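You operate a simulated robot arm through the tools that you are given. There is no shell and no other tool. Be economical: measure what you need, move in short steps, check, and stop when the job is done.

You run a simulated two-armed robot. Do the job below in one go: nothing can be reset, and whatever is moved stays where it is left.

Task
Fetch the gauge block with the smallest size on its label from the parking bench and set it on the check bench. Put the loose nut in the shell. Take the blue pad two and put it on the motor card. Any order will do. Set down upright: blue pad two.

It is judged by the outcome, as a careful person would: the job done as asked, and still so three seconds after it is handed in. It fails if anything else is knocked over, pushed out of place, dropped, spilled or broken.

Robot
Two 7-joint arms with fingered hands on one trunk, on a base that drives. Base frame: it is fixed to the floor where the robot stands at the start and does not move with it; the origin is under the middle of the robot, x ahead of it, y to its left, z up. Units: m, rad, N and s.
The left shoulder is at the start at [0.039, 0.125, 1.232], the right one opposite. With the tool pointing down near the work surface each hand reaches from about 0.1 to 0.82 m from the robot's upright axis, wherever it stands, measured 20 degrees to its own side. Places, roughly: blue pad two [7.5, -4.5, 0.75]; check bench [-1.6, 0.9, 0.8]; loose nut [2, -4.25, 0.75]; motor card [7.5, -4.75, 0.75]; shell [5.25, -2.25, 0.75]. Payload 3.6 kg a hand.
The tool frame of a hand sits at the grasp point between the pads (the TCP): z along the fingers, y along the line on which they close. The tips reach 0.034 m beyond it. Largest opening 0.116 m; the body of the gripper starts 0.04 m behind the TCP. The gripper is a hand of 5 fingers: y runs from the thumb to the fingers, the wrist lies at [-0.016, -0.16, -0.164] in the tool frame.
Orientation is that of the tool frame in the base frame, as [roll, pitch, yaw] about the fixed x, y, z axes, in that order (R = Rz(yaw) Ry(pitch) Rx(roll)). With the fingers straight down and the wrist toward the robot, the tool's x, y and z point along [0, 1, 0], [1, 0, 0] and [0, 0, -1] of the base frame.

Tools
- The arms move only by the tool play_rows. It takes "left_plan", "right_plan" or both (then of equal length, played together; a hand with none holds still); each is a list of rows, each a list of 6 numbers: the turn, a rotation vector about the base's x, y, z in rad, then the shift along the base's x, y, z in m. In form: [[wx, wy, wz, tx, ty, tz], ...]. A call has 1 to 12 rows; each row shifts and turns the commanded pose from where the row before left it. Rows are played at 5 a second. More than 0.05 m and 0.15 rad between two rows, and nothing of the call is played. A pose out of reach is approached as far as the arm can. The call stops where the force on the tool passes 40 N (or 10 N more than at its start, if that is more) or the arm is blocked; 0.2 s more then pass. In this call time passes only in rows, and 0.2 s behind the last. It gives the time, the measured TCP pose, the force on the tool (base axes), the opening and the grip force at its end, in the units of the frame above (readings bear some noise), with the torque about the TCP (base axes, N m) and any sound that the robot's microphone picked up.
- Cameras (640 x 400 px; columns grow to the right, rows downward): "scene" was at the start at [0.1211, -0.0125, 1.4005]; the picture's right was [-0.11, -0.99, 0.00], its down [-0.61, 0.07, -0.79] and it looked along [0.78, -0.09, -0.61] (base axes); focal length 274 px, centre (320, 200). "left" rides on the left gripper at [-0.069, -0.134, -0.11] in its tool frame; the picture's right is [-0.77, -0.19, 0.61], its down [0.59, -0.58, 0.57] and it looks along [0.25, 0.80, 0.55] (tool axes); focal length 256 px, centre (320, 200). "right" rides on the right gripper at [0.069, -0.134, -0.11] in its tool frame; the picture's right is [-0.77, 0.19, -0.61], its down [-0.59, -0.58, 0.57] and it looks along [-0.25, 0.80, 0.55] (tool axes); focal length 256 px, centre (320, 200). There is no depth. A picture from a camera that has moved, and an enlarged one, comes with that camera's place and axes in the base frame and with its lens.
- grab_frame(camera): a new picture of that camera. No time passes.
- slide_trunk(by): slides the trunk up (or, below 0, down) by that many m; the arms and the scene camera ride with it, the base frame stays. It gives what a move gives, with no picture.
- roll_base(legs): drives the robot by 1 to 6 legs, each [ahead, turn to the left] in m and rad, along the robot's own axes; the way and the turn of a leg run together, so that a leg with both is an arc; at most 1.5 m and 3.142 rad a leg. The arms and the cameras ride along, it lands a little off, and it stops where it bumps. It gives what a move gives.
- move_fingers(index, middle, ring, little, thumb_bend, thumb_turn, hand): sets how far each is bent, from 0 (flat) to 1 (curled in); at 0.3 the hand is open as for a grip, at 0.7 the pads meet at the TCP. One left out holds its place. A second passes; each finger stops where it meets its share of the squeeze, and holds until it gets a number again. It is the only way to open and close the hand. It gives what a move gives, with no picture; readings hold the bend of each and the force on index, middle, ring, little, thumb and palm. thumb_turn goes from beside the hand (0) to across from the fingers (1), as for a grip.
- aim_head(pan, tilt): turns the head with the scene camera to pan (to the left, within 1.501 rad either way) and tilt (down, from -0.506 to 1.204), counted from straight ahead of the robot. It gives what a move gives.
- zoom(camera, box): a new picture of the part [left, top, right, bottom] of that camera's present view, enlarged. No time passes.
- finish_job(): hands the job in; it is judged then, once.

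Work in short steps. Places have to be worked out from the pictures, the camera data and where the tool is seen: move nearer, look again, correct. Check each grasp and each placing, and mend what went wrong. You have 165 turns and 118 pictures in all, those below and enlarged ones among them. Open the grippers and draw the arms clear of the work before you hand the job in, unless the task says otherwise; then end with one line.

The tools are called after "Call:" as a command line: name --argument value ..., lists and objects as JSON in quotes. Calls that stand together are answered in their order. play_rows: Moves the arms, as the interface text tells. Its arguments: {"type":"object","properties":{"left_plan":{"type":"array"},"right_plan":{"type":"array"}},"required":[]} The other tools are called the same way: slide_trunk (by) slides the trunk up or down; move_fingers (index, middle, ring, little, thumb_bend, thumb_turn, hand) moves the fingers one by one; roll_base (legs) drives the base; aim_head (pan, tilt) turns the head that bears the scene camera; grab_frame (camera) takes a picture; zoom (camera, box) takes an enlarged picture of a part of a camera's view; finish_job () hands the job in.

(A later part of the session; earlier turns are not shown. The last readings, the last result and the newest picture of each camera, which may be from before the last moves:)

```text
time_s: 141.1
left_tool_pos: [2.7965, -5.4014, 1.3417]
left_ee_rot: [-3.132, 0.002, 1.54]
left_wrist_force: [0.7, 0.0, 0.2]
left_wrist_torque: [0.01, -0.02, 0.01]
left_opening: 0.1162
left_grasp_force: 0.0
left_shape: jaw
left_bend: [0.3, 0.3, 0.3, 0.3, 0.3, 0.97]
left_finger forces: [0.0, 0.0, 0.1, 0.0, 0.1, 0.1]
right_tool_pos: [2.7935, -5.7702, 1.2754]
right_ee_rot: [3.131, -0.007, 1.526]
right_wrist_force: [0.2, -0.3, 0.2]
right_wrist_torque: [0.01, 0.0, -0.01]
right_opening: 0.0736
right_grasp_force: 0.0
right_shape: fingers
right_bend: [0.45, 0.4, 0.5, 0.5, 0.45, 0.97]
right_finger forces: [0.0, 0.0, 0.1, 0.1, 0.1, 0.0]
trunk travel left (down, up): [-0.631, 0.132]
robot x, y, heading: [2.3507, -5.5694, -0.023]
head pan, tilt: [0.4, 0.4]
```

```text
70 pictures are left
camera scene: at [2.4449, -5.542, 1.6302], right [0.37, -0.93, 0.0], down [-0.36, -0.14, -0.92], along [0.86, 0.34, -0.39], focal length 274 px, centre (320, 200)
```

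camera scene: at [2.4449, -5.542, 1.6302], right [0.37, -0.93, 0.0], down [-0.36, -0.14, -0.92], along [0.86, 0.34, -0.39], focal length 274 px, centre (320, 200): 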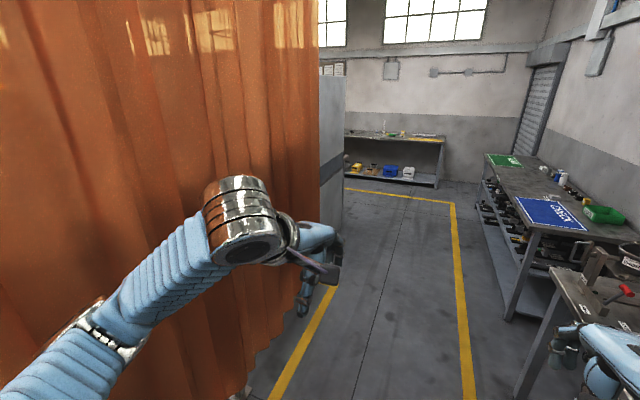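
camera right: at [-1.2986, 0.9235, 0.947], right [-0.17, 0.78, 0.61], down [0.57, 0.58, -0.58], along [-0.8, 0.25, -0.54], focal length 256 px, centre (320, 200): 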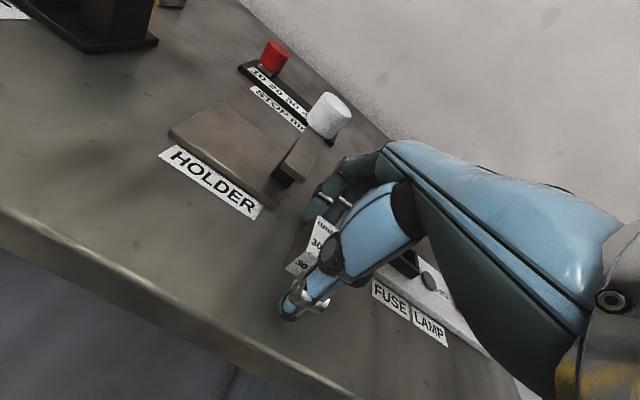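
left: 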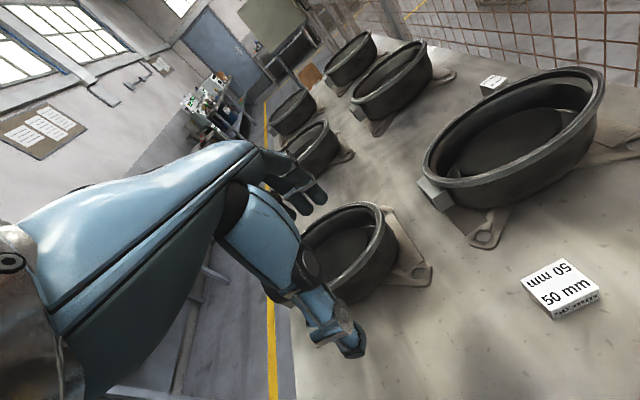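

The corridor continues to about x≈6.5 and turns left. I drive 2.4 m on and look left again.

Call:
roll_base --legs '[[1.2, 0], [1.2, 0]]'

Call:
aim_head --pan 0.9 --tilt 0.4

Call:
grab_frame --camera "scene"

Call:
aim_head --pan 0.0 --tilt 0.4

Call:
grab_frame --camera "scene"

```text
time_s: 152.9
left_tool_pos: [5.1987, -5.4377, 1.3425]
left_ee_rot: [-3.132, 0.002, 1.541]
left_wrist_force: [-0.3, 0.0, -0.8]
left_wrist_torque: [-0.04, 0.03, -0.01]
left_opening: 0.1158
left_grasp_force: 0.1
left_shape: jaw
left_bend: [0.3, 0.3, 0.3, 0.3, 0.3, 0.97]
left_finger forces: [0.0, 0.0, 0.1, 0.0, 0.0, 0.0]
right_tool_pos: [5.1972, -5.8061, 1.2756]
right_ee_rot: [3.131, -0.007, 1.526]
right_wrist_force: [-0.4, 0.3, -0.1]
right_wrist_torque: [0.06, 0.02, 0.01]
right_opening: 0.0736
right_grasp_force: 0.0
right_shape: fingers
right_bend: [0.45, 0.4, 0.5, 0.5, 0.45, 0.97]
right_finger forces: [0.0, 0.0, 0.0, 0.1, 0.0, 0.0]
trunk travel left (down, up): [-0.631, 0.132]
robot x, y, heading: [4.7485, -5.6099, -0.022]
head pan, tilt: [0.4, 0.4]
```

```text
time_s: 153.8
left_tool_pos: [5.1982, -5.4376, 1.3436]
left_ee_rot: [-3.131, 0.002, 1.541]
left_wrist_force: [0.0, 0.1, 0.7]
left_wrist_torque: [-0.01, 0.0, -0.02]
left_opening: 0.1161
left_grasp_force: 0.2
left_shape: jaw
left_bend: [0.3, 0.3, 0.3, 0.3, 0.3, 0.97]
left_finger forces: [0.0, 0.0, 0.0, 0.0, 0.1, 0.0]
right_tool_pos: [5.1968, -5.8069, 1.2773]
right_ee_rot: [3.132, -0.008, 1.528]
right_wrist_force: [0.3, 0.0, 0.2]
right_wrist_torque: [-0.02, 0.05, -0.01]
right_opening: 0.0737
right_grasp_force: 0.0
right_shape: fingers
right_bend: [0.45, 0.4, 0.5, 0.5, 0.45, 0.97]
right_finger forces: [0.0, 0.0, 0.1, 0.0, 0.0, 0.0]
trunk travel left (down, up): [-0.631, 0.132]
robot x, y, heading: [4.7493, -5.6122, -0.02]
head pan, tilt: [0.901, 0.4]
```

```text
69 pictures are left
camera scene: at [4.8206, -5.542, 1.6302], right [0.77, -0.64, 0.0], down [-0.25, -0.3, -0.92], along [0.59, 0.71, -0.39], focal length 274 px, centre (320, 200)
```

scene: 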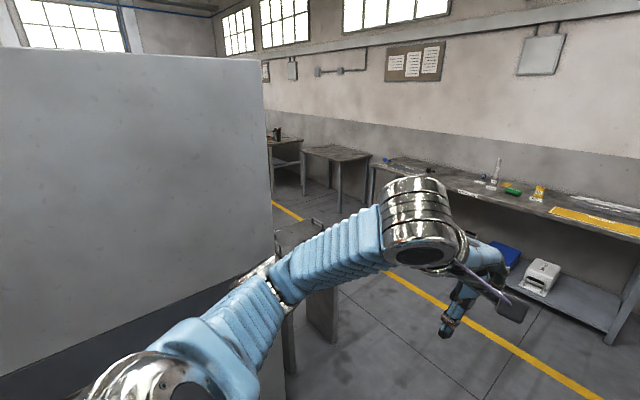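

```text
time_s: 155.1
left_tool_pos: [5.1981, -5.4381, 1.3431]
left_ee_rot: [-3.13, 0.002, 1.538]
left_wrist_force: [0.8, -1.1, -0.8]
left_wrist_torque: [0.01, 0.02, 0.0]
left_opening: 0.1159
left_grasp_force: 0.0
left_shape: jaw
left_bend: [0.3, 0.3, 0.3, 0.3, 0.3, 0.97]
left_finger forces: [0.0, 0.0, 0.1, 0.0, 0.0, 0.0]
right_tool_pos: [5.1966, -5.8063, 1.2756]
right_ee_rot: [3.132, -0.007, 1.527]
right_wrist_force: [0.1, -0.6, 0.7]
right_wrist_torque: [0.0, 0.02, 0.01]
right_opening: 0.0738
right_grasp_force: 0.1
right_shape: fingers
right_bend: [0.45, 0.4, 0.5, 0.5, 0.45, 0.97]
right_finger forces: [0.0, 0.0, 0.1, 0.0, 0.1, 0.0]
trunk travel left (down, up): [-0.631, 0.132]
robot x, y, heading: [4.7523, -5.6097, -0.025]
head pan, tilt: [0.0, 0.4]
```

```text
68 pictures are left
camera scene: at [4.8541, -5.6151, 1.6301], right [-0.02, -1.0, 0.0], down [-0.39, 0.01, -0.92], along [0.92, -0.02, -0.39], focal length 274 px, centre (320, 200)
```

scene: 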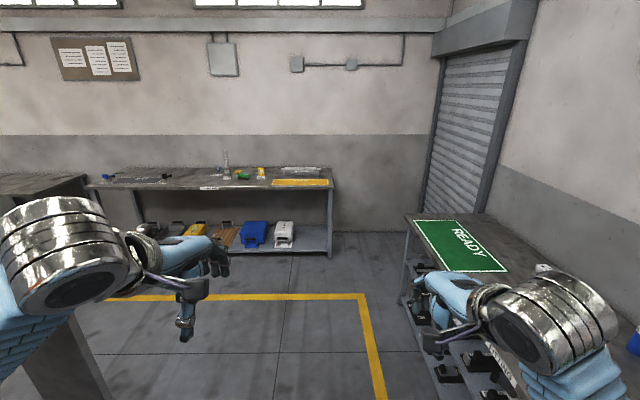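

The pad bench front edge is at x≈7.14 (y -5.84…-3.64). I drive to about (6.65, -4.65) facing it, swinging wide of the small grey table.

Call:
roll_base --legs '[[0.6, 0], [0, 0.645], [0.8, 0], [0.8, 0], [0, -0.62]]'

Call:
aim_head --pan 0.0 --tilt 0.75

Call:
grab_frame --camera "scene"

```text
time_s: 169.6
left_tool_pos: [7.0484, -4.4673, 1.3435]
left_ee_rot: [-3.13, 0.002, 1.602]
left_wrist_force: [0.6, -0.1, -0.1]
left_wrist_torque: [0.0, -0.01, 0.02]
left_opening: 0.1159
left_grasp_force: 0.1
left_shape: jaw
left_bend: [0.3, 0.3, 0.3, 0.3, 0.3, 0.97]
left_finger forces: [0.1, 0.0, 0.0, 0.1, 0.0, 0.1]
right_tool_pos: [7.0704, -4.8356, 1.275]
right_ee_rot: [3.133, -0.006, 1.588]
right_wrist_force: [0.3, 0.2, -0.2]
right_wrist_torque: [-0.01, 0.05, 0.0]
right_opening: 0.0735
right_grasp_force: 0.0
right_shape: fingers
right_bend: [0.45, 0.4, 0.5, 0.5, 0.45, 0.97]
right_finger forces: [0.0, 0.0, 0.0, 0.1, 0.0, 0.0]
trunk travel left (down, up): [-0.631, 0.132]
robot x, y, heading: [6.6146, -4.663, 0.044]
head pan, tilt: [0.0, 0.4]
```

```text
time_s: 170.4
left_tool_pos: [7.0484, -4.468, 1.3419]
left_ee_rot: [-3.132, 0.002, 1.602]
left_wrist_force: [-0.2, 0.3, 0.3]
left_wrist_torque: [-0.01, 0.03, 0.01]
left_opening: 0.1159
left_grasp_force: 0.1
left_shape: jaw
left_bend: [0.3, 0.3, 0.3, 0.3, 0.3, 0.97]
left_finger forces: [0.1, 0.0, 0.0, 0.1, 0.1, 0.0]
right_tool_pos: [7.0703, -4.8368, 1.2759]
right_ee_rot: [3.131, -0.007, 1.588]
right_wrist_force: [0.1, -0.8, 0.6]
right_wrist_torque: [0.0, -0.01, 0.02]
right_opening: 0.0738
right_grasp_force: 0.1
right_shape: fingers
right_bend: [0.45, 0.4, 0.5, 0.5, 0.45, 0.97]
right_finger forces: [0.1, 0.0, 0.0, 0.0, 0.0, 0.0]
trunk travel left (down, up): [-0.631, 0.132]
robot x, y, heading: [6.6087, -4.6663, 0.043]
head pan, tilt: [0.0, 0.75]
```

```text
67 pictures are left
camera scene: at [6.7061, -4.6664, 1.5991], right [0.04, -1.0, 0.0], down [-0.68, -0.03, -0.73], along [0.73, 0.03, -0.68], focal length 274 px, centre (320, 200)
```

scene: 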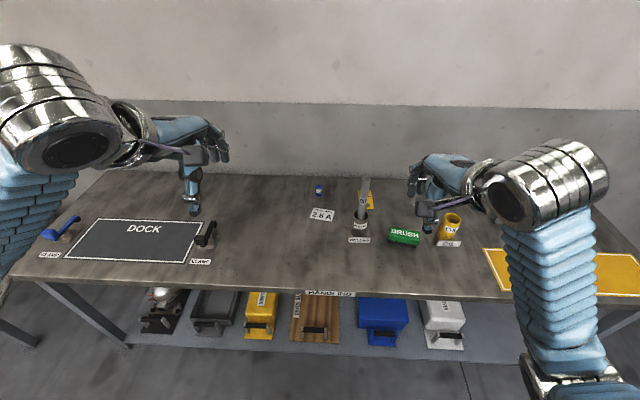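

Call:
zoom --camera "scene" --box '[260, 160, 480, 300]'

```text
2.86 times, centred on (370, 230) of scene
camera zoom: at [6.7061, -4.6664, 1.5991], right [0.04, -1.0, 0.0], down [-0.68, -0.03, -0.73], along [0.73, 0.03, -0.68], focal length 783 px, centre (177, 114)
```

zoom: 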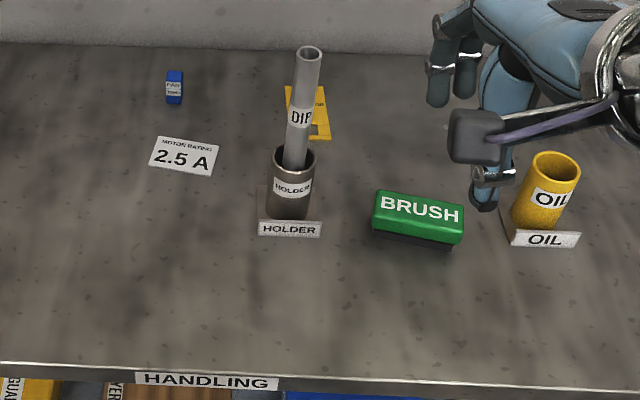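

I zoom closely on the blue item and the card to read their labels.

Call:
zoom --camera "scene" --box '[295, 170, 375, 225]'

```text
7.27 times, centred on (335, 198) of scene
camera zoom: at [6.7061, -4.6664, 1.5991], right [0.04, -1.0, 0.0], down [-0.68, -0.03, -0.73], along [0.73, 0.03, -0.68], focal length 1992 px, centre (211, 218)
```

zoom: 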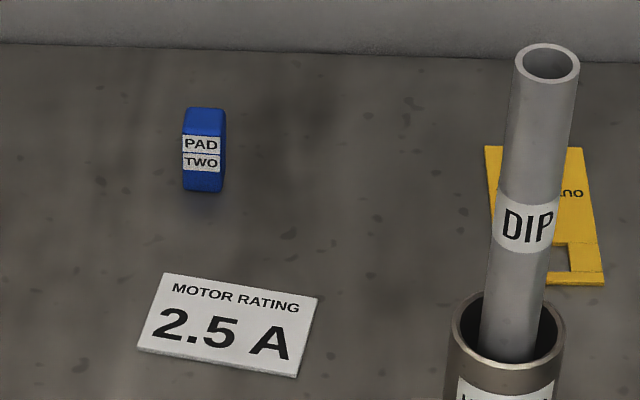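

PAD TWO stands upright at about (7.62, -4.62), with the MOTOR RATING card in front of it at (7.49, -4.64). The wall is close behind, so I'll use the left hand slanted; I shift the robot nearer and left, turned right.

Call:
roll_base --legs '[[0, 0.525], [0.3, 0], [0, -1.05]]'

Call:
aim_head --pan 0.3 --tilt 0.75

Call:
grab_frame --camera "scene"

Call:
grab_frame --camera "left"

```text
time_s: 176.6
left_tool_pos: [7.3429, -4.5497, 1.3431]
left_ee_rot: [-3.131, 0.0, 1.085]
left_wrist_force: [0.0, 1.1, -0.2]
left_wrist_torque: [0.01, 0.02, 0.02]
left_opening: 0.116
left_grasp_force: 0.0
left_shape: jaw
left_bend: [0.3, 0.3, 0.3, 0.3, 0.3, 0.97]
left_finger forces: [0.1, 0.1, 0.1, 0.1, 0.0, 0.0]
right_tool_pos: [7.1785, -4.8801, 1.2762]
right_ee_rot: [3.131, -0.008, 1.072]
right_wrist_force: [-0.1, 0.5, -0.2]
right_wrist_torque: [-0.02, -0.02, 0.02]
right_opening: 0.0735
right_grasp_force: 0.0
right_shape: fingers
right_bend: [0.45, 0.4, 0.5, 0.5, 0.45, 0.97]
right_finger forces: [0.0, 0.0, 0.0, 0.0, 0.1, 0.0]
trunk travel left (down, up): [-0.631, 0.132]
robot x, y, heading: [6.8611, -4.5066, -0.476]
head pan, tilt: [0.0, 0.75]
```

```text
time_s: 177.3
left_tool_pos: [7.3427, -4.5497, 1.344]
left_ee_rot: [-3.131, 0.001, 1.086]
left_wrist_force: [-0.5, 0.2, -0.8]
left_wrist_torque: [0.02, 0.03, -0.06]
left_opening: 0.1159
left_grasp_force: 0.0
left_shape: jaw
left_bend: [0.3, 0.3, 0.3, 0.3, 0.3, 0.97]
left_finger forces: [0.1, 0.1, 0.1, 0.0, 0.0, 0.0]
right_tool_pos: [7.1791, -4.8808, 1.276]
right_ee_rot: [3.132, -0.007, 1.072]
right_wrist_force: [-0.3, 0.1, -0.7]
right_wrist_torque: [0.02, 0.01, 0.01]
right_opening: 0.0739
right_grasp_force: 0.1
right_shape: fingers
right_bend: [0.45, 0.4, 0.5, 0.5, 0.45, 0.97]
right_finger forces: [0.1, 0.0, 0.0, 0.0, 0.0, 0.0]
trunk travel left (down, up): [-0.631, 0.132]
robot x, y, heading: [6.8587, -4.5061, -0.478]
head pan, tilt: [0.3, 0.75]
```

```text
64 pictures are left
camera scene: at [6.9557, -4.5302, 1.599], right [-0.17, -0.98, 0.0], down [-0.67, 0.12, -0.73], along [0.72, -0.13, -0.68], focal length 274 px, centre (320, 200)
```

scene: 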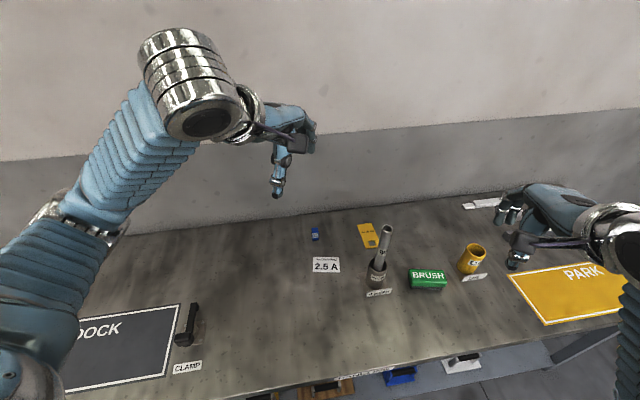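

```text
63 pictures are left
camera left: at [7.1924, -4.5478, 1.4557], right [-0.53, -0.59, -0.61], down [-0.24, 0.79, -0.56], along [0.81, -0.15, -0.56], focal length 256 px, centre (320, 200)
```

left: 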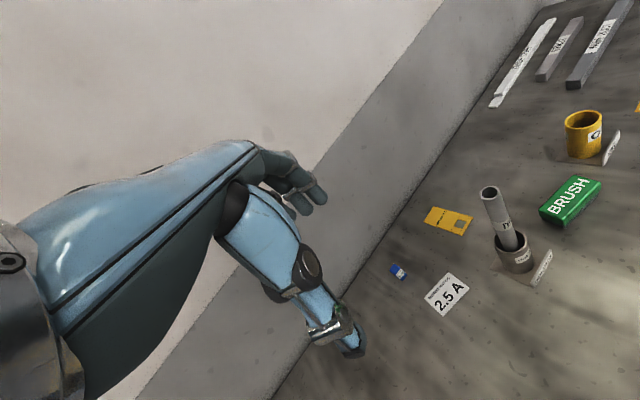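

Pad is at about (7.60, -4.627), card centre about (7.478, -4.645). I move the left hand over the pad, turning it nearly square, then lower.

Call:
play_rows --left_plan '[[0, 0, 0.06, 0.04, -0.01, 0], [0, 0, 0.06, 0.04, -0.01, 0], [0, 0, 0.06, 0.04, -0.015, 0], [0, 0, 0.06, 0.04, -0.015, 0], [0, 0, 0.06, 0.04, -0.015, 0], [0, 0, 0.06, 0.04, -0.012, 0], [0, 0, 0, 0.017, 0, -0.04], [0, 0, 0, 0, 0, -0.05], [0, 0, 0, 0, 0, -0.05], [0, 0, 0, 0, 0, -0.05], [0, 0, 0, 0, 0, 0]]'

Call:
slide_trunk --by -0.1

Call:
grab_frame --camera "left"

Call:
zoom --camera "scene" --box '[220, 130, 420, 255]'

```text
time_s: 179.8
left_tool_pos: [7.6004, -4.6248, 1.1511]
left_ee_rot: [-3.13, 0.001, 1.448]
left_wrist_force: [-0.6, -0.1, -0.2]
left_wrist_torque: [-0.03, 0.0, -0.02]
left_opening: 0.1159
left_grasp_force: 0.0
left_shape: jaw
left_bend: [0.3, 0.3, 0.3, 0.3, 0.3, 0.97]
left_finger forces: [0.1, 0.0, 0.0, 0.0, 0.0, 0.1]
right_tool_pos: [7.1788, -4.8796, 1.2752]
right_ee_rot: [3.129, -0.009, 1.071]
right_wrist_force: [-0.3, 0.2, 0.3]
right_wrist_torque: [0.03, 0.01, -0.05]
right_opening: 0.0738
right_grasp_force: 0.1
right_shape: fingers
right_bend: [0.45, 0.4, 0.5, 0.5, 0.45, 0.97]
right_finger forces: [0.1, 0.0, 0.1, 0.0, 0.1, 0.1]
trunk travel left (down, up): [-0.631, 0.132]
robot x, y, heading: [6.8648, -4.5038, -0.47]
head pan, tilt: [0.3, 0.75]
```

```text
time_s: 181.1
left_tool_pos: [7.599, -4.6264, 1.0537]
left_ee_rot: [-3.13, 0.002, 1.444]
left_wrist_force: [1.0, -0.9, -0.4]
left_wrist_torque: [0.01, 0.04, -0.01]
left_opening: 0.1158
left_grasp_force: 0.0
left_shape: jaw
left_bend: [0.3, 0.3, 0.3, 0.3, 0.3, 0.97]
left_finger forces: [0.1, 0.0, 0.0, 0.0, 0.1, 0.0]
right_tool_pos: [7.1794, -4.8795, 1.1766]
right_ee_rot: [3.129, -0.006, 1.074]
right_wrist_force: [0.4, 0.5, -0.2]
right_wrist_torque: [0.0, 0.0, 0.01]
right_opening: 0.0736
right_grasp_force: 0.0
right_shape: fingers
right_bend: [0.45, 0.4, 0.5, 0.5, 0.45, 0.97]
right_finger forces: [0.0, 0.1, 0.1, 0.0, 0.0, 0.0]
trunk travel left (down, up): [-0.531, 0.232]
robot x, y, heading: [6.8664, -4.508, -0.473]
head pan, tilt: [0.3, 0.75]
```

```text
62 pictures are left
camera left: at [7.4582, -4.6779, 1.1658], right [-0.29, -0.74, -0.61], down [-0.5, 0.66, -0.56], along [0.81, 0.15, -0.56], focal length 256 px, centre (320, 200)
```

left: 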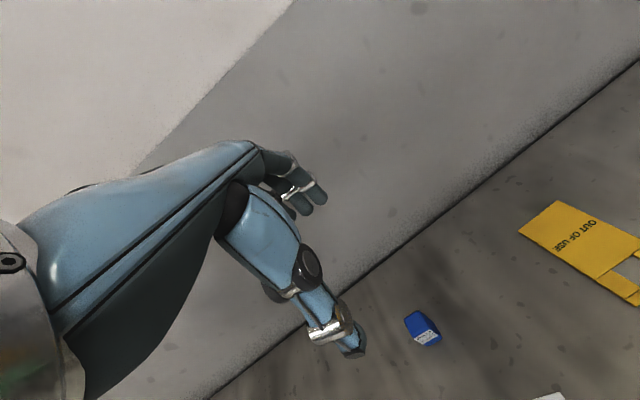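

```text
3.20 times, centred on (320, 192) of scene
camera zoom: at [6.9612, -4.5334, 1.4988], right [-0.17, -0.98, 0.0], down [-0.67, 0.12, -0.73], along [0.72, -0.13, -0.68], focal length 877 px, centre (320, 224)
```

zoom: 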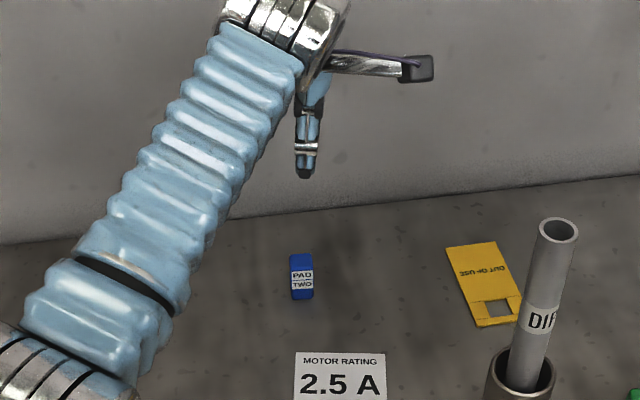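

Alignment is confirmed (7.598, -4.625). I lower further and take a look just above the pad.

Call:
slide_trunk --by -0.14

Call:
grab_frame --camera "left"

Call:
zoom --camera "scene" --box '[220, 100, 420, 225]'

```text
time_s: 182.8
left_tool_pos: [7.5986, -4.6265, 0.9144]
left_ee_rot: [-3.133, 0.002, 1.446]
left_wrist_force: [-0.9, 0.3, 1.0]
left_wrist_torque: [0.05, -0.01, 0.02]
left_opening: 0.1159
left_grasp_force: 0.1
left_shape: jaw
left_bend: [0.3, 0.3, 0.3, 0.3, 0.3, 0.97]
left_finger forces: [0.0, 0.0, 0.1, 0.0, 0.0, 0.1]
right_tool_pos: [7.183, -4.8821, 1.0235]
right_ee_rot: [-3.125, -0.008, 1.072]
right_wrist_force: [0.1, 0.1, -0.2]
right_wrist_torque: [-0.01, -0.01, 0.03]
right_opening: 0.0736
right_grasp_force: 0.1
right_shape: fingers
right_bend: [0.45, 0.4, 0.5, 0.5, 0.45, 0.97]
right_finger forces: [0.0, 0.0, 0.0, 0.1, 0.0, 0.0]
trunk travel left (down, up): [-0.391, 0.372]
robot x, y, heading: [6.8646, -4.5088, -0.474]
head pan, tilt: [0.3, 0.75]
```

```text
60 pictures are left
camera left: at [7.4583, -4.6778, 1.0262], right [-0.29, -0.74, -0.61], down [-0.5, 0.66, -0.56], along [0.81, 0.15, -0.56], focal length 256 px, centre (320, 200)
```

left: 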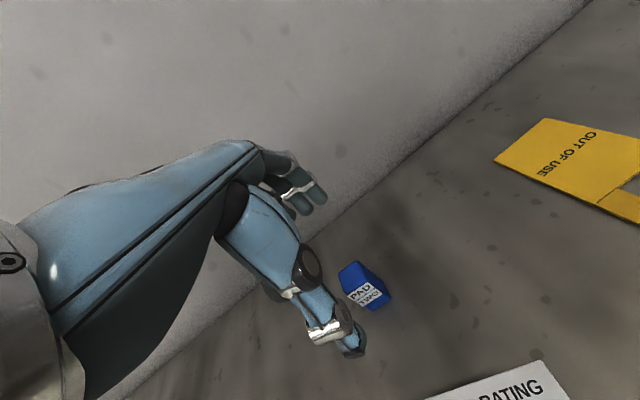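

```text
3.20 times, centred on (320, 162) of scene
camera zoom: at [6.9844, -4.5452, 1.3578], right [-0.17, -0.98, 0.0], down [-0.67, 0.12, -0.73], along [0.72, -0.13, -0.68], focal length 877 px, centre (320, 320)
```

zoom: 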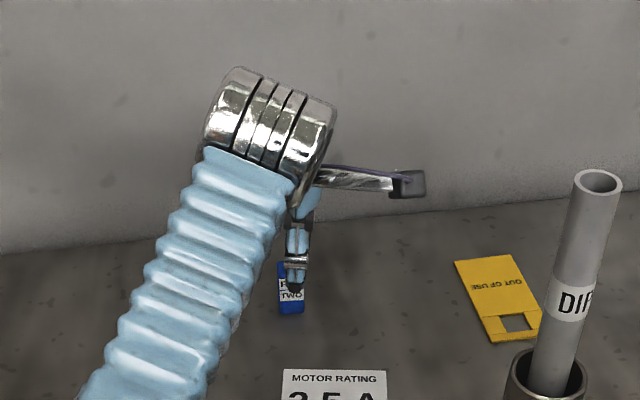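

Thumb is right in front of the pad, fingers behind. I creep down with the contact guard.

Call:
play_rows --left_plan '[[0, 0, 0, 0, 0, -0.02], [0, 0, 0, 0, 0, -0.015], [0, 0, 0, 0, 0, -0.015], [0, 0, 0, 0, 0, -0.008], [0, 0, 0, 0, 0, 0]]'

Call:
grab_frame --camera "left"

```text
time_s: 183.9
left_tool_pos: [7.5996, -4.6281, 0.8546]
left_ee_rot: [-3.132, 0.002, 1.445]
left_wrist_force: [-0.1, 0.6, 0.1]
left_wrist_torque: [0.01, -0.01, 0.03]
left_opening: 0.116
left_grasp_force: 0.1
left_shape: jaw
left_bend: [0.3, 0.3, 0.3, 0.3, 0.3, 0.97]
left_finger forces: [0.1, 0.0, 0.0, 0.0, 0.0, 0.1]
right_tool_pos: [7.183, -4.881, 1.0229]
right_ee_rot: [-3.121, -0.006, 1.072]
right_wrist_force: [0.3, -0.2, 0.7]
right_wrist_torque: [-0.01, 0.01, -0.01]
right_opening: 0.0736
right_grasp_force: 0.0
right_shape: fingers
right_bend: [0.45, 0.4, 0.5, 0.5, 0.45, 0.97]
right_finger forces: [0.0, 0.0, 0.0, 0.0, 0.0, 0.0]
trunk travel left (down, up): [-0.391, 0.372]
robot x, y, heading: [6.8677, -4.5072, -0.474]
head pan, tilt: [0.3, 0.75]
```

```text
58 pictures are left
camera left: at [7.458, -4.6781, 0.9667], right [-0.29, -0.74, -0.61], down [-0.5, 0.66, -0.56], along [0.81, 0.15, -0.56], focal length 256 px, centre (320, 200)
```

left: 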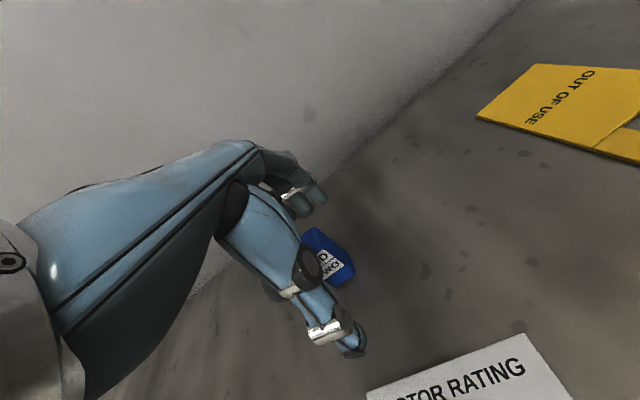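

I go 1.7 cm lower so the tips reach around the pad's middle, then close gently.

Call:
play_rows --left_plan '[[0, 0, 0, 0, 0, -0.009], [0, 0, 0, 0, 0, -0.008], [0, 0, 0, 0, 0, 0]]'

Call:
move_fingers --hand "left" --index 0.6 --middle 0.6 --ring 0.6 --little 0.6 --thumb_bend 0.6

Call:
grab_frame --camera "left"

```text
time_s: 184.8
left_tool_pos: [7.5996, -4.6263, 0.8387]
left_ee_rot: [-3.131, 0.0, 1.447]
left_wrist_force: [0.6, -0.3, 0.9]
left_wrist_torque: [0.0, 0.0, 0.02]
left_opening: 0.1161
left_grasp_force: 0.1
left_shape: jaw
left_bend: [0.3, 0.3, 0.3, 0.3, 0.3, 0.97]
left_finger forces: [0.0, 0.0, 0.0, 0.0, 0.0, 0.0]
right_tool_pos: [7.1832, -4.882, 1.0233]
right_ee_rot: [-3.123, -0.006, 1.071]
right_wrist_force: [-0.3, -0.4, 0.4]
right_wrist_torque: [0.03, 0.01, -0.02]
right_opening: 0.0738
right_grasp_force: 0.1
right_shape: fingers
right_bend: [0.45, 0.4, 0.5, 0.5, 0.45, 0.97]
right_finger forces: [0.1, 0.0, 0.1, 0.0, 0.0, 0.0]
trunk travel left (down, up): [-0.391, 0.372]
robot x, y, heading: [6.8647, -4.5068, -0.473]
head pan, tilt: [0.3, 0.75]
```

```text
time_s: 185.8
left_tool_pos: [7.5997, -4.6267, 0.8386]
left_ee_rot: [-3.134, 0.001, 1.446]
left_wrist_force: [2.8, -0.7, 6.5]
left_wrist_torque: [-0.16, -0.23, 0.03]
left_opening: 0.032
left_grasp_force: 3.3
left_shape: fingers
left_bend: [0.6, 0.6, 0.6, 0.6, 0.6, 0.97]
left_finger forces: [7.3, 0.0, 0.1, 0.0, 0.0, 0.0]
right_tool_pos: [7.1828, -4.8818, 1.0242]
right_ee_rot: [-3.122, -0.008, 1.073]
right_wrist_force: [-0.7, -0.3, 0.2]
right_wrist_torque: [-0.01, 0.02, 0.03]
right_opening: 0.0737
right_grasp_force: 0.0
right_shape: fingers
right_bend: [0.45, 0.4, 0.5, 0.5, 0.45, 0.97]
right_finger forces: [0.0, 0.1, 0.1, 0.1, 0.0, 0.0]
trunk travel left (down, up): [-0.391, 0.372]
robot x, y, heading: [6.8624, -4.5081, -0.478]
head pan, tilt: [0.3, 0.75]
```

```text
57 pictures are left
camera left: at [7.4577, -4.6779, 0.9516], right [-0.29, -0.74, -0.61], down [-0.5, 0.66, -0.56], along [0.82, 0.15, -0.56], focal length 256 px, centre (320, 200)
```

left: 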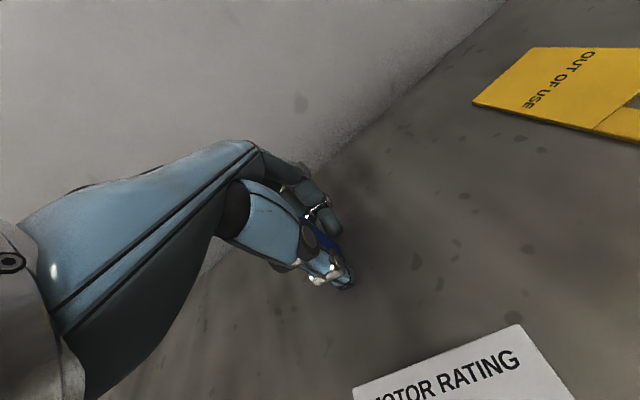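

The pad is between the fingers but not yet squeezed. I close further.

Call:
move_fingers --hand "left" --index 0.72 --middle 0.72 --ring 0.6 --little 0.6 --thumb_bend 0.72

Call:
zoom --camera "left" --box '[240, 130, 420, 330]'

```text
time_s: 186.8
left_tool_pos: [7.5986, -4.627, 0.8365]
left_ee_rot: [-3.132, 0.002, 1.445]
left_wrist_force: [0.6, -1.0, 0.5]
left_wrist_torque: [-0.03, 0.01, -0.01]
left_opening: 0.0144
left_grasp_force: 17.0
left_shape: fingers
left_bend: [0.7, 0.66, 0.6, 0.6, 0.66, 0.96]
left_finger forces: [7.1, 10.8, 0.0, 0.0, 16.8, 0.0]
right_tool_pos: [7.1828, -4.8817, 1.0234]
right_ee_rot: [-3.123, -0.006, 1.071]
right_wrist_force: [0.7, 0.1, 0.2]
right_wrist_torque: [-0.05, 0.0, 0.02]
right_opening: 0.0735
right_grasp_force: 0.1
right_shape: fingers
right_bend: [0.45, 0.4, 0.5, 0.5, 0.45, 0.97]
right_finger forces: [0.1, 0.0, 0.1, 0.0, 0.0, 0.1]
trunk travel left (down, up): [-0.391, 0.372]
robot x, y, heading: [6.8626, -4.5088, -0.473]
head pan, tilt: [0.3, 0.75]
```

```text
2.00 times, centred on (330, 230) of left
camera zoom: at [7.4578, -4.678, 0.9502], right [-0.29, -0.74, -0.61], down [-0.51, 0.66, -0.56], along [0.81, 0.15, -0.56], focal length 512 px, centre (300, 140)
```

zoom: 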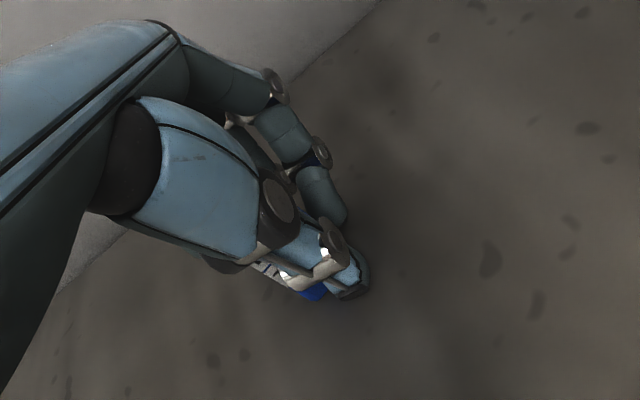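

Gripped (gap 14 mm, 17 N). I lift 8 cm and check how the pad hangs.

Call:
play_rows --left_plan '[[0, 0, 0, 0, 0, 0.015], [0, 0, 0, 0, 0, 0.03], [0, 0, 0, 0, 0, 0.035], [0, 0, 0, 0, 0, 0]]'

Call:
zoom --camera "left" --box '[240, 130, 420, 330]'

Call:
zoom --camera "scene" --box '[260, 120, 380, 220]'

```text
time_s: 187.8
left_tool_pos: [7.6, -4.6264, 0.9183]
left_ee_rot: [-3.132, 0.001, 1.446]
left_wrist_force: [-0.9, -0.3, -0.3]
left_wrist_torque: [-0.01, 0.01, -0.01]
left_opening: 0.0138
left_grasp_force: 17.5
left_shape: fingers
left_bend: [0.7, 0.66, 0.6, 0.6, 0.66, 0.96]
left_finger forces: [6.9, 11.1, 0.0, 0.1, 16.6, 0.0]
right_tool_pos: [7.1835, -4.8827, 1.0232]
right_ee_rot: [-3.124, -0.007, 1.072]
right_wrist_force: [0.1, -0.2, 0.4]
right_wrist_torque: [-0.03, -0.01, 0.01]
right_opening: 0.0734
right_grasp_force: 0.0
right_shape: fingers
right_bend: [0.45, 0.4, 0.5, 0.5, 0.45, 0.97]
right_finger forces: [0.1, 0.1, 0.1, 0.0, 0.0, 0.1]
trunk travel left (down, up): [-0.391, 0.372]
robot x, y, heading: [6.8596, -4.5059, -0.472]
head pan, tilt: [0.3, 0.75]
```

```text
2.00 times, centred on (330, 230) of left
camera zoom: at [7.4584, -4.6787, 1.0311], right [-0.29, -0.74, -0.61], down [-0.51, 0.66, -0.56], along [0.81, 0.15, -0.56], focal length 512 px, centre (300, 140)
```

zoom: 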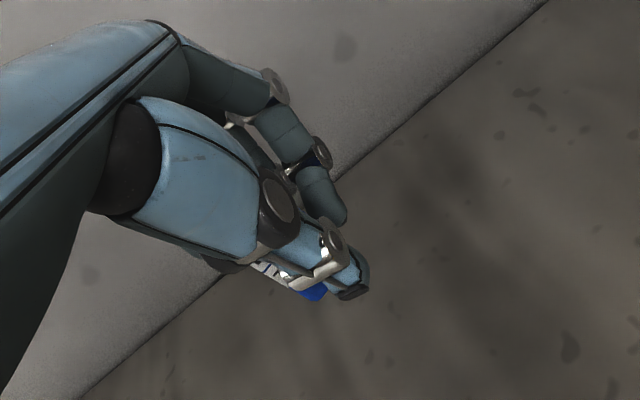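

```text
4.00 times, centred on (320, 170) of scene
camera zoom: at [6.9849, -4.5453, 1.3576], right [-0.17, -0.98, 0.0], down [-0.67, 0.12, -0.73], along [0.72, -0.13, -0.68], focal length 1096 px, centre (320, 320)
```

zoom: 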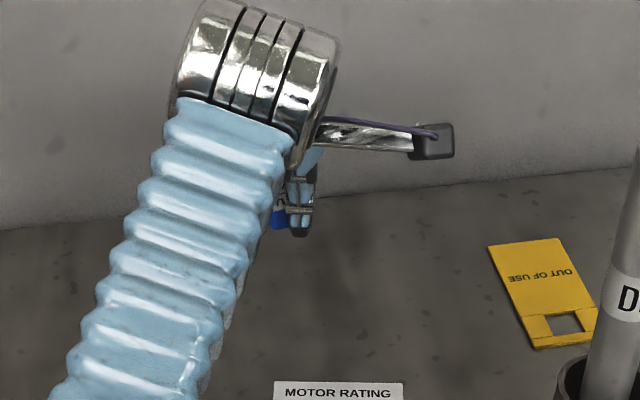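

The pad hangs upright. I move it over the card centre (7.48, -4.643) and look.

Call:
play_rows --left_plan '[[0, 0, 0, -0.04, -0.005, 0], [0, 0, 0, -0.04, -0.006, 0], [0, 0, 0, -0.04, -0.006, 0], [0, 0, 0, 0, 0, -0.03], [0, 0, 0, 0, 0, 0]]'

Call:
grab_frame --camera "left"

Call:
zoom --camera "scene" --box '[260, 150, 380, 250]'

```text
time_s: 188.9
left_tool_pos: [7.4812, -4.6434, 0.8865]
left_ee_rot: [-3.132, 0.001, 1.446]
left_wrist_force: [-0.3, 1.1, -0.7]
left_wrist_torque: [0.0, -0.02, 0.01]
left_opening: 0.0135
left_grasp_force: 17.3
left_shape: fingers
left_bend: [0.7, 0.66, 0.6, 0.6, 0.66, 0.96]
left_finger forces: [6.9, 11.2, 0.0, 0.0, 16.4, 0.1]
right_tool_pos: [7.1829, -4.8815, 1.0236]
right_ee_rot: [-3.122, -0.006, 1.072]
right_wrist_force: [-0.9, -0.3, 0.1]
right_wrist_torque: [0.0, -0.02, -0.04]
right_opening: 0.0738
right_grasp_force: 0.1
right_shape: fingers
right_bend: [0.45, 0.4, 0.5, 0.5, 0.45, 0.97]
right_finger forces: [0.0, 0.0, 0.0, 0.0, 0.1, 0.0]
trunk travel left (down, up): [-0.391, 0.372]
robot x, y, heading: [6.8638, -4.5049, -0.474]
head pan, tilt: [0.3, 0.75]
```

```text
53 pictures are left
camera left: at [7.3395, -4.6949, 0.9994], right [-0.29, -0.74, -0.61], down [-0.5, 0.66, -0.56], along [0.81, 0.15, -0.56], focal length 256 px, centre (320, 200)
```

left: 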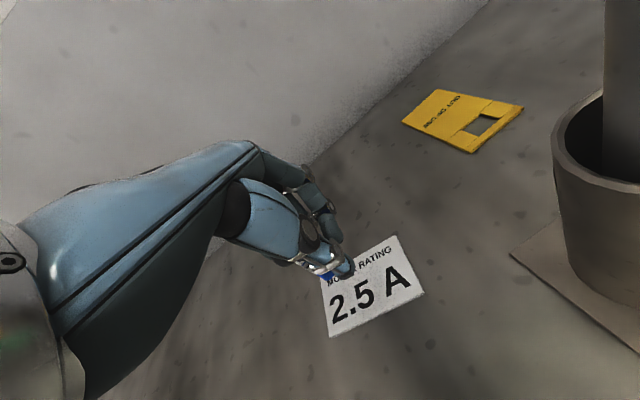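

```text
4.00 times, centred on (320, 200) of scene
camera zoom: at [6.9846, -4.5454, 1.3577], right [-0.17, -0.98, 0.0], down [-0.67, 0.12, -0.73], along [0.72, -0.13, -0.68], focal length 1096 px, centre (320, 200)
```

zoom: 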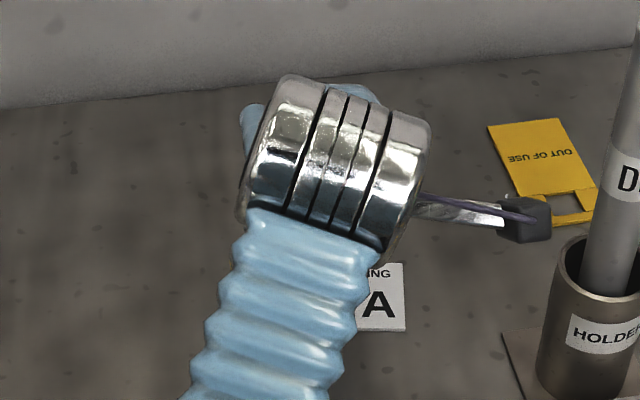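

Pad sits over the card's centre. I creep down until contact.

Call:
play_rows --left_plan '[[0, 0, 0, -0.005, 0, -0.02], [0, 0, 0, 0, 0, -0.012], [0, 0, 0, 0, 0, -0.006], [0, 0, 0, 0, 0, -0.003], [0, 0, 0, 0, 0, -0.003], [0, 0, 0, 0, 0, 0]]'

Call:
grab_frame --camera "left"

```text
time_s: 190.3
left_tool_pos: [7.4742, -4.643, 0.8431]
left_ee_rot: [-3.131, 0.001, 1.447]
left_wrist_force: [0.0, -0.6, -0.5]
left_wrist_torque: [0.01, -0.01, 0.0]
left_opening: 0.0139
left_grasp_force: 16.8
left_shape: fingers
left_bend: [0.7, 0.66, 0.6, 0.6, 0.66, 0.96]
left_finger forces: [6.8, 11.0, 0.1, 0.1, 16.3, 0.0]
right_tool_pos: [7.1828, -4.8821, 1.0238]
right_ee_rot: [-3.122, -0.008, 1.071]
right_wrist_force: [0.2, -0.1, 0.1]
right_wrist_torque: [-0.01, 0.01, 0.03]
right_opening: 0.0737
right_grasp_force: 0.0
right_shape: fingers
right_bend: [0.45, 0.4, 0.5, 0.5, 0.45, 0.97]
right_finger forces: [0.0, 0.0, 0.1, 0.1, 0.0, 0.0]
trunk travel left (down, up): [-0.391, 0.372]
robot x, y, heading: [6.8653, -4.5081, -0.474]
head pan, tilt: [0.3, 0.75]
```

```text
51 pictures are left
camera left: at [7.3341, -4.6946, 0.9564], right [-0.29, -0.74, -0.61], down [-0.51, 0.66, -0.56], along [0.81, 0.15, -0.56], focal length 256 px, centre (320, 200)
```

left: 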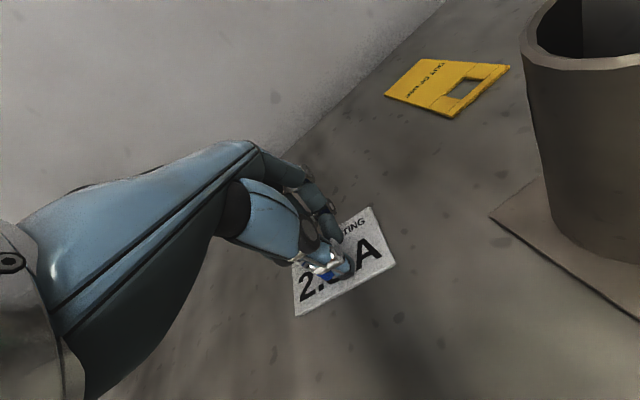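

Nearly down and well on the card. I go the last millimetres until contact shows.

Call:
play_rows --left_plan '[[0, 0, 0, 0, 0, -0.002], [0, 0, 0, 0, 0, -0.002], [0, 0, 0, 0, 0, -0.001], [0, 0, 0, 0, 0, 0]]'

```text
time_s: 191.3
left_tool_pos: [7.4746, -4.6441, 0.8403]
left_ee_rot: [-3.136, 0.001, 1.446]
left_wrist_force: [-0.2, 0.3, 11.4]
left_wrist_torque: [-0.08, 0.29, 0.0]
left_opening: 0.0136
left_grasp_force: 22.3
left_shape: fingers
left_bend: [0.7, 0.66, 0.6, 0.6, 0.66, 0.96]
left_finger forces: [7.3, 12.1, 0.0, 0.1, 27.0, 0.0]
right_tool_pos: [7.1812, -4.8819, 1.0231]
right_ee_rot: [-3.125, -0.007, 1.073]
right_wrist_force: [0.1, 0.2, -0.3]
right_wrist_torque: [-0.04, -0.03, -0.02]
right_opening: 0.0739
right_grasp_force: 0.1
right_shape: fingers
right_bend: [0.45, 0.4, 0.5, 0.5, 0.45, 0.97]
right_finger forces: [0.0, 0.1, 0.0, 0.1, 0.0, 0.0]
trunk travel left (down, up): [-0.391, 0.372]
robot x, y, heading: [6.8643, -4.5052, -0.475]
head pan, tilt: [0.3, 0.75]
```

Contact (11 N). I ease up a millimetre and open gently in two stages.

Call:
play_rows --left_plan '[[0, 0, 0, 0, 0, 0.001]]'

Call:
move_fingers --hand "left" --index 0.64 --middle 0.6 --thumb_bend 0.62

Call:
move_fingers --hand "left" --index 0.4 --middle 0.4 --ring 0.4 --little 0.4 --thumb_bend 0.4

Call:
grab_frame --camera "left"

```text
time_s: 191.8
left_tool_pos: [7.4736, -4.6422, 0.8406]
left_ee_rot: [-3.136, 0.002, 1.445]
left_wrist_force: [1.3, -0.2, 11.4]
left_wrist_torque: [-0.04, 0.15, -0.01]
left_opening: 0.0133
left_grasp_force: 24.4
left_shape: fingers
left_bend: [0.7, 0.66, 0.6, 0.6, 0.66, 0.96]
left_finger forces: [7.7, 13.4, 0.0, 0.0, 27.3, 0.0]
right_tool_pos: [7.1813, -4.8811, 1.0235]
right_ee_rot: [-3.125, -0.007, 1.072]
right_wrist_force: [0.5, 0.7, 0.0]
right_wrist_torque: [-0.01, 0.0, -0.02]
right_opening: 0.0737
right_grasp_force: 0.0
right_shape: fingers
right_bend: [0.45, 0.4, 0.5, 0.5, 0.45, 0.97]
right_finger forces: [0.1, 0.0, 0.1, 0.0, 0.1, 0.0]
trunk travel left (down, up): [-0.391, 0.372]
robot x, y, heading: [6.8649, -4.5027, -0.472]
head pan, tilt: [0.3, 0.75]
```

```text
time_s: 192.8
left_tool_pos: [7.4739, -4.6434, 0.8412]
left_ee_rot: [-3.135, 0.001, 1.445]
left_wrist_force: [-0.1, -2.2, 18.3]
left_wrist_torque: [-0.21, 0.15, 0.03]
left_opening: 0.0178
left_grasp_force: 9.7
left_shape: fingers
left_bend: [0.65, 0.61, 0.6, 0.6, 0.63, 0.97]
left_finger forces: [4.1, 4.0, 0.0, 0.0, 10.3, 0.0]
right_tool_pos: [7.1825, -4.8823, 1.0236]
right_ee_rot: [-3.123, -0.008, 1.072]
right_wrist_force: [0.1, 0.3, -0.1]
right_wrist_torque: [0.02, -0.02, -0.03]
right_opening: 0.0735
right_grasp_force: 0.0
right_shape: fingers
right_bend: [0.45, 0.4, 0.5, 0.5, 0.45, 0.97]
right_finger forces: [0.0, 0.1, 0.0, 0.0, 0.0, 0.0]
trunk travel left (down, up): [-0.391, 0.372]
robot x, y, heading: [6.8658, -4.5061, -0.474]
head pan, tilt: [0.3, 0.75]
```

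```text
time_s: 193.8
left_tool_pos: [7.475, -4.6424, 0.8398]
left_ee_rot: [-3.131, 0.002, 1.445]
left_wrist_force: [-2.5, 0.1, 8.0]
left_wrist_torque: [-0.04, -0.34, 0.0]
left_opening: 0.0871
left_grasp_force: 4.1
left_shape: fingers
left_bend: [0.41, 0.4, 0.4, 0.4, 0.4, 0.97]
left_finger forces: [6.2, 2.3, 0.1, 0.0, 0.1, 0.0]
right_tool_pos: [7.1812, -4.8821, 1.0243]
right_ee_rot: [-3.124, -0.009, 1.073]
right_wrist_force: [0.1, -0.2, 0.3]
right_wrist_torque: [-0.03, -0.01, 0.01]
right_opening: 0.0735
right_grasp_force: 0.0
right_shape: fingers
right_bend: [0.45, 0.4, 0.5, 0.5, 0.45, 0.97]
right_finger forces: [0.0, 0.0, 0.0, 0.1, 0.0, 0.1]
trunk travel left (down, up): [-0.391, 0.372]
robot x, y, heading: [6.8642, -4.5054, -0.479]
head pan, tilt: [0.3, 0.75]
```

```text
50 pictures are left
camera left: at [7.3327, -4.6943, 0.9522], right [-0.29, -0.74, -0.61], down [-0.51, 0.66, -0.56], along [0.81, 0.15, -0.56], focal length 256 px, centre (320, 200)
```

left: 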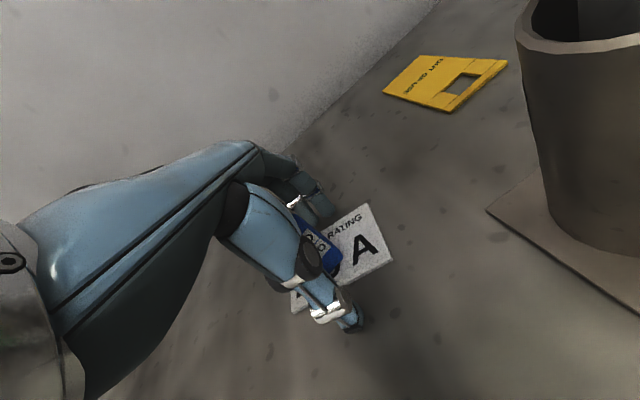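

The pad stands free on the card. I lift straight up slowly and look.

Call:
play_rows --left_plan '[[0, 0, 0, 0, 0, 0.01], [0, 0, 0, 0, 0, 0.015], [0, 0, 0, 0, 0, 0.025], [0, 0, 0, 0, 0, 0.04], [0, 0, 0, 0, 0, 0.045], [0, 0, 0, 0, 0, 0.045], [0, 0, 0, -0.01, 0.04, 0.02], [0, 0, 0, -0.01, 0.045, 0], [0, 0, 0, 0, 0.045, 0], [0, 0, 0, 0, 0, 0]]'

Call:
zoom --camera "scene" --box '[240, 130, 400, 230]'

```text
time_s: 195.9
left_tool_pos: [7.4523, -4.5113, 1.0423]
left_ee_rot: [-3.131, 0.001, 1.446]
left_wrist_force: [0.2, 0.0, -0.7]
left_wrist_torque: [0.02, 0.0, 0.0]
left_opening: 0.0889
left_grasp_force: 0.1
left_shape: fingers
left_bend: [0.4, 0.4, 0.4, 0.4, 0.4, 0.97]
left_finger forces: [0.0, 0.0, 0.1, 0.1, 0.1, 0.0]
right_tool_pos: [7.1823, -4.8812, 1.0245]
right_ee_rot: [-3.121, -0.008, 1.071]
right_wrist_force: [-0.6, -0.1, -0.5]
right_wrist_torque: [0.0, -0.02, -0.02]
right_opening: 0.074
right_grasp_force: 0.1
right_shape: fingers
right_bend: [0.45, 0.4, 0.5, 0.5, 0.45, 0.97]
right_finger forces: [0.0, 0.0, 0.0, 0.1, 0.0, 0.0]
trunk travel left (down, up): [-0.391, 0.372]
robot x, y, heading: [6.8625, -4.5103, -0.477]
head pan, tilt: [0.3, 0.75]
```

```text
4.00 times, centred on (320, 180) of scene
camera zoom: at [6.9845, -4.5459, 1.3576], right [-0.17, -0.98, 0.0], down [-0.67, 0.12, -0.73], along [0.72, -0.13, -0.68], focal length 1096 px, centre (320, 280)
```

zoom: 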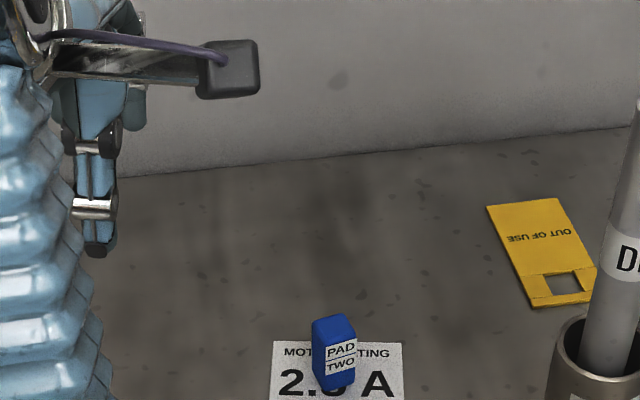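

Pad two stands upright on the motor card. Next the nut and the shell: I draw the left hand in, raise the trunk, back off, turn toward the shell area and look.

Call:
slide_trunk --by 0.25

Call:
play_rows --left_plan '[[0, 0, -0.06, -0.045, 0.01, 0], [0, 0, -0.06, -0.045, 0.01, 0], [0, 0, -0.06, -0.045, 0, 0], [0, 0, -0.06, 0, 0, 0], [0, 0, -0.06, 0, 0, 0], [0, 0, -0.06, 0, 0, 0]]'

Call:
roll_base --legs '[[-0.35, 0], [0, 2.2]]'

Call:
aim_head --pan 0.2 --tilt 0.35

Call:
grab_frame --camera "scene"

```text
time_s: 198.5
left_tool_pos: [7.4539, -4.5144, 1.2889]
left_ee_rot: [-3.131, 0.001, 1.445]
left_wrist_force: [0.6, -0.4, 0.0]
left_wrist_torque: [0.0, 0.04, 0.01]
left_opening: 0.0887
left_grasp_force: 0.0
left_shape: fingers
left_bend: [0.4, 0.4, 0.4, 0.4, 0.4, 0.97]
left_finger forces: [0.0, 0.1, 0.0, 0.0, 0.0, 0.0]
right_tool_pos: [7.1826, -4.8811, 1.2734]
right_ee_rot: [-3.123, -0.007, 1.073]
right_wrist_force: [1.3, 0.0, -0.3]
right_wrist_torque: [0.0, 0.03, -0.01]
right_opening: 0.0738
right_grasp_force: 0.0
right_shape: fingers
right_bend: [0.45, 0.4, 0.5, 0.5, 0.45, 0.97]
right_finger forces: [0.1, 0.0, 0.0, 0.1, 0.0, 0.0]
trunk travel left (down, up): [-0.641, 0.122]
robot x, y, heading: [6.8619, -4.5067, -0.473]
head pan, tilt: [0.3, 0.75]
```

```text
time_s: 200.1
left_tool_pos: [7.3656, -4.4879, 1.2884]
left_ee_rot: [3.135, -0.067, 1.131]
left_wrist_force: [-0.1, -1.0, -0.4]
left_wrist_torque: [-0.03, -0.01, 0.02]
left_opening: 0.0881
left_grasp_force: 0.0
left_shape: fingers
left_bend: [0.4, 0.4, 0.4, 0.4, 0.4, 0.97]
left_finger forces: [0.0, 0.1, 0.0, 0.0, 0.0, 0.1]
left hand out of reach, approached as far as the arm can: row 3, 6
right_tool_pos: [7.1835, -4.8825, 1.2724]
right_ee_rot: [-3.124, -0.008, 1.072]
right_wrist_force: [-0.5, -0.4, 1.0]
right_wrist_torque: [-0.01, 0.02, 0.0]
right_opening: 0.0735
right_grasp_force: 0.1
right_shape: fingers
right_bend: [0.45, 0.4, 0.5, 0.5, 0.45, 0.97]
right_finger forces: [0.0, 0.0, 0.0, 0.0, 0.0, 0.1]
trunk travel left (down, up): [-0.641, 0.122]
robot x, y, heading: [6.8647, -4.5097, -0.477]
head pan, tilt: [0.3, 0.75]
stopped in row 6 (left hand): the arm was blocked; the commanded pose is now the measured one
```

```text
time_s: 207.7
left_tool_pos: [6.2412, -3.9495, 1.287]
left_ee_rot: [3.136, -0.066, -2.96]
left_wrist_force: [-0.7, 0.7, -0.5]
left_wrist_torque: [0.0, 0.0, 0.01]
left_opening: 0.0886
left_grasp_force: 0.1
left_shape: fingers
left_bend: [0.4, 0.4, 0.4, 0.4, 0.4, 0.97]
left_finger forces: [0.0, 0.1, 0.0, 0.1, 0.1, 0.0]
right_tool_pos: [6.6678, -3.8668, 1.2729]
right_ee_rot: [-3.122, -0.007, -3.016]
right_wrist_force: [0.0, 0.6, 0.5]
right_wrist_torque: [0.02, -0.01, -0.02]
right_opening: 0.0737
right_grasp_force: 0.1
right_shape: fingers
right_bend: [0.45, 0.4, 0.5, 0.5, 0.45, 0.97]
right_finger forces: [0.0, 0.0, 0.0, 0.0, 0.1, 0.1]
trunk travel left (down, up): [-0.641, 0.122]
robot x, y, heading: [6.5508, -4.3466, 1.72]
head pan, tilt: [0.3, 0.75]
```

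```text
time_s: 208.5
left_tool_pos: [6.2401, -3.9497, 1.2879]
left_ee_rot: [3.135, -0.066, -2.956]
left_wrist_force: [0.9, -0.5, -1.3]
left_wrist_torque: [0.02, 0.0, -0.02]
left_opening: 0.0883
left_grasp_force: 0.1
left_shape: fingers
left_bend: [0.4, 0.4, 0.4, 0.4, 0.4, 0.97]
left_finger forces: [0.1, 0.0, 0.0, 0.0, 0.1, 0.0]
right_tool_pos: [6.6682, -3.8661, 1.2741]
right_ee_rot: [-3.123, -0.007, -3.017]
right_wrist_force: [1.1, 0.5, 0.4]
right_wrist_torque: [-0.01, 0.0, 0.01]
right_opening: 0.0738
right_grasp_force: 0.0
right_shape: fingers
right_bend: [0.45, 0.4, 0.5, 0.5, 0.45, 0.97]
right_finger forces: [0.0, 0.1, 0.0, 0.0, 0.0, 0.0]
trunk travel left (down, up): [-0.641, 0.122]
robot x, y, heading: [6.5508, -4.3462, 1.724]
head pan, tilt: [0.201, 0.351]
```

```text
48 pictures are left
camera scene: at [6.515, -4.2486, 1.6446], right [0.94, 0.34, 0.0], down [0.12, -0.32, -0.94], along [-0.32, 0.88, -0.34], focal length 274 px, centre (320, 200)
```

scene: 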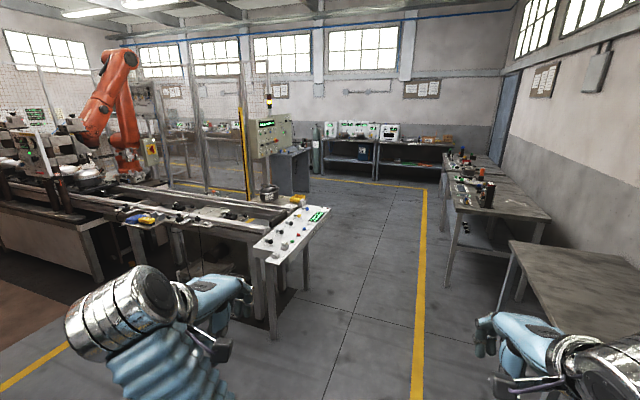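

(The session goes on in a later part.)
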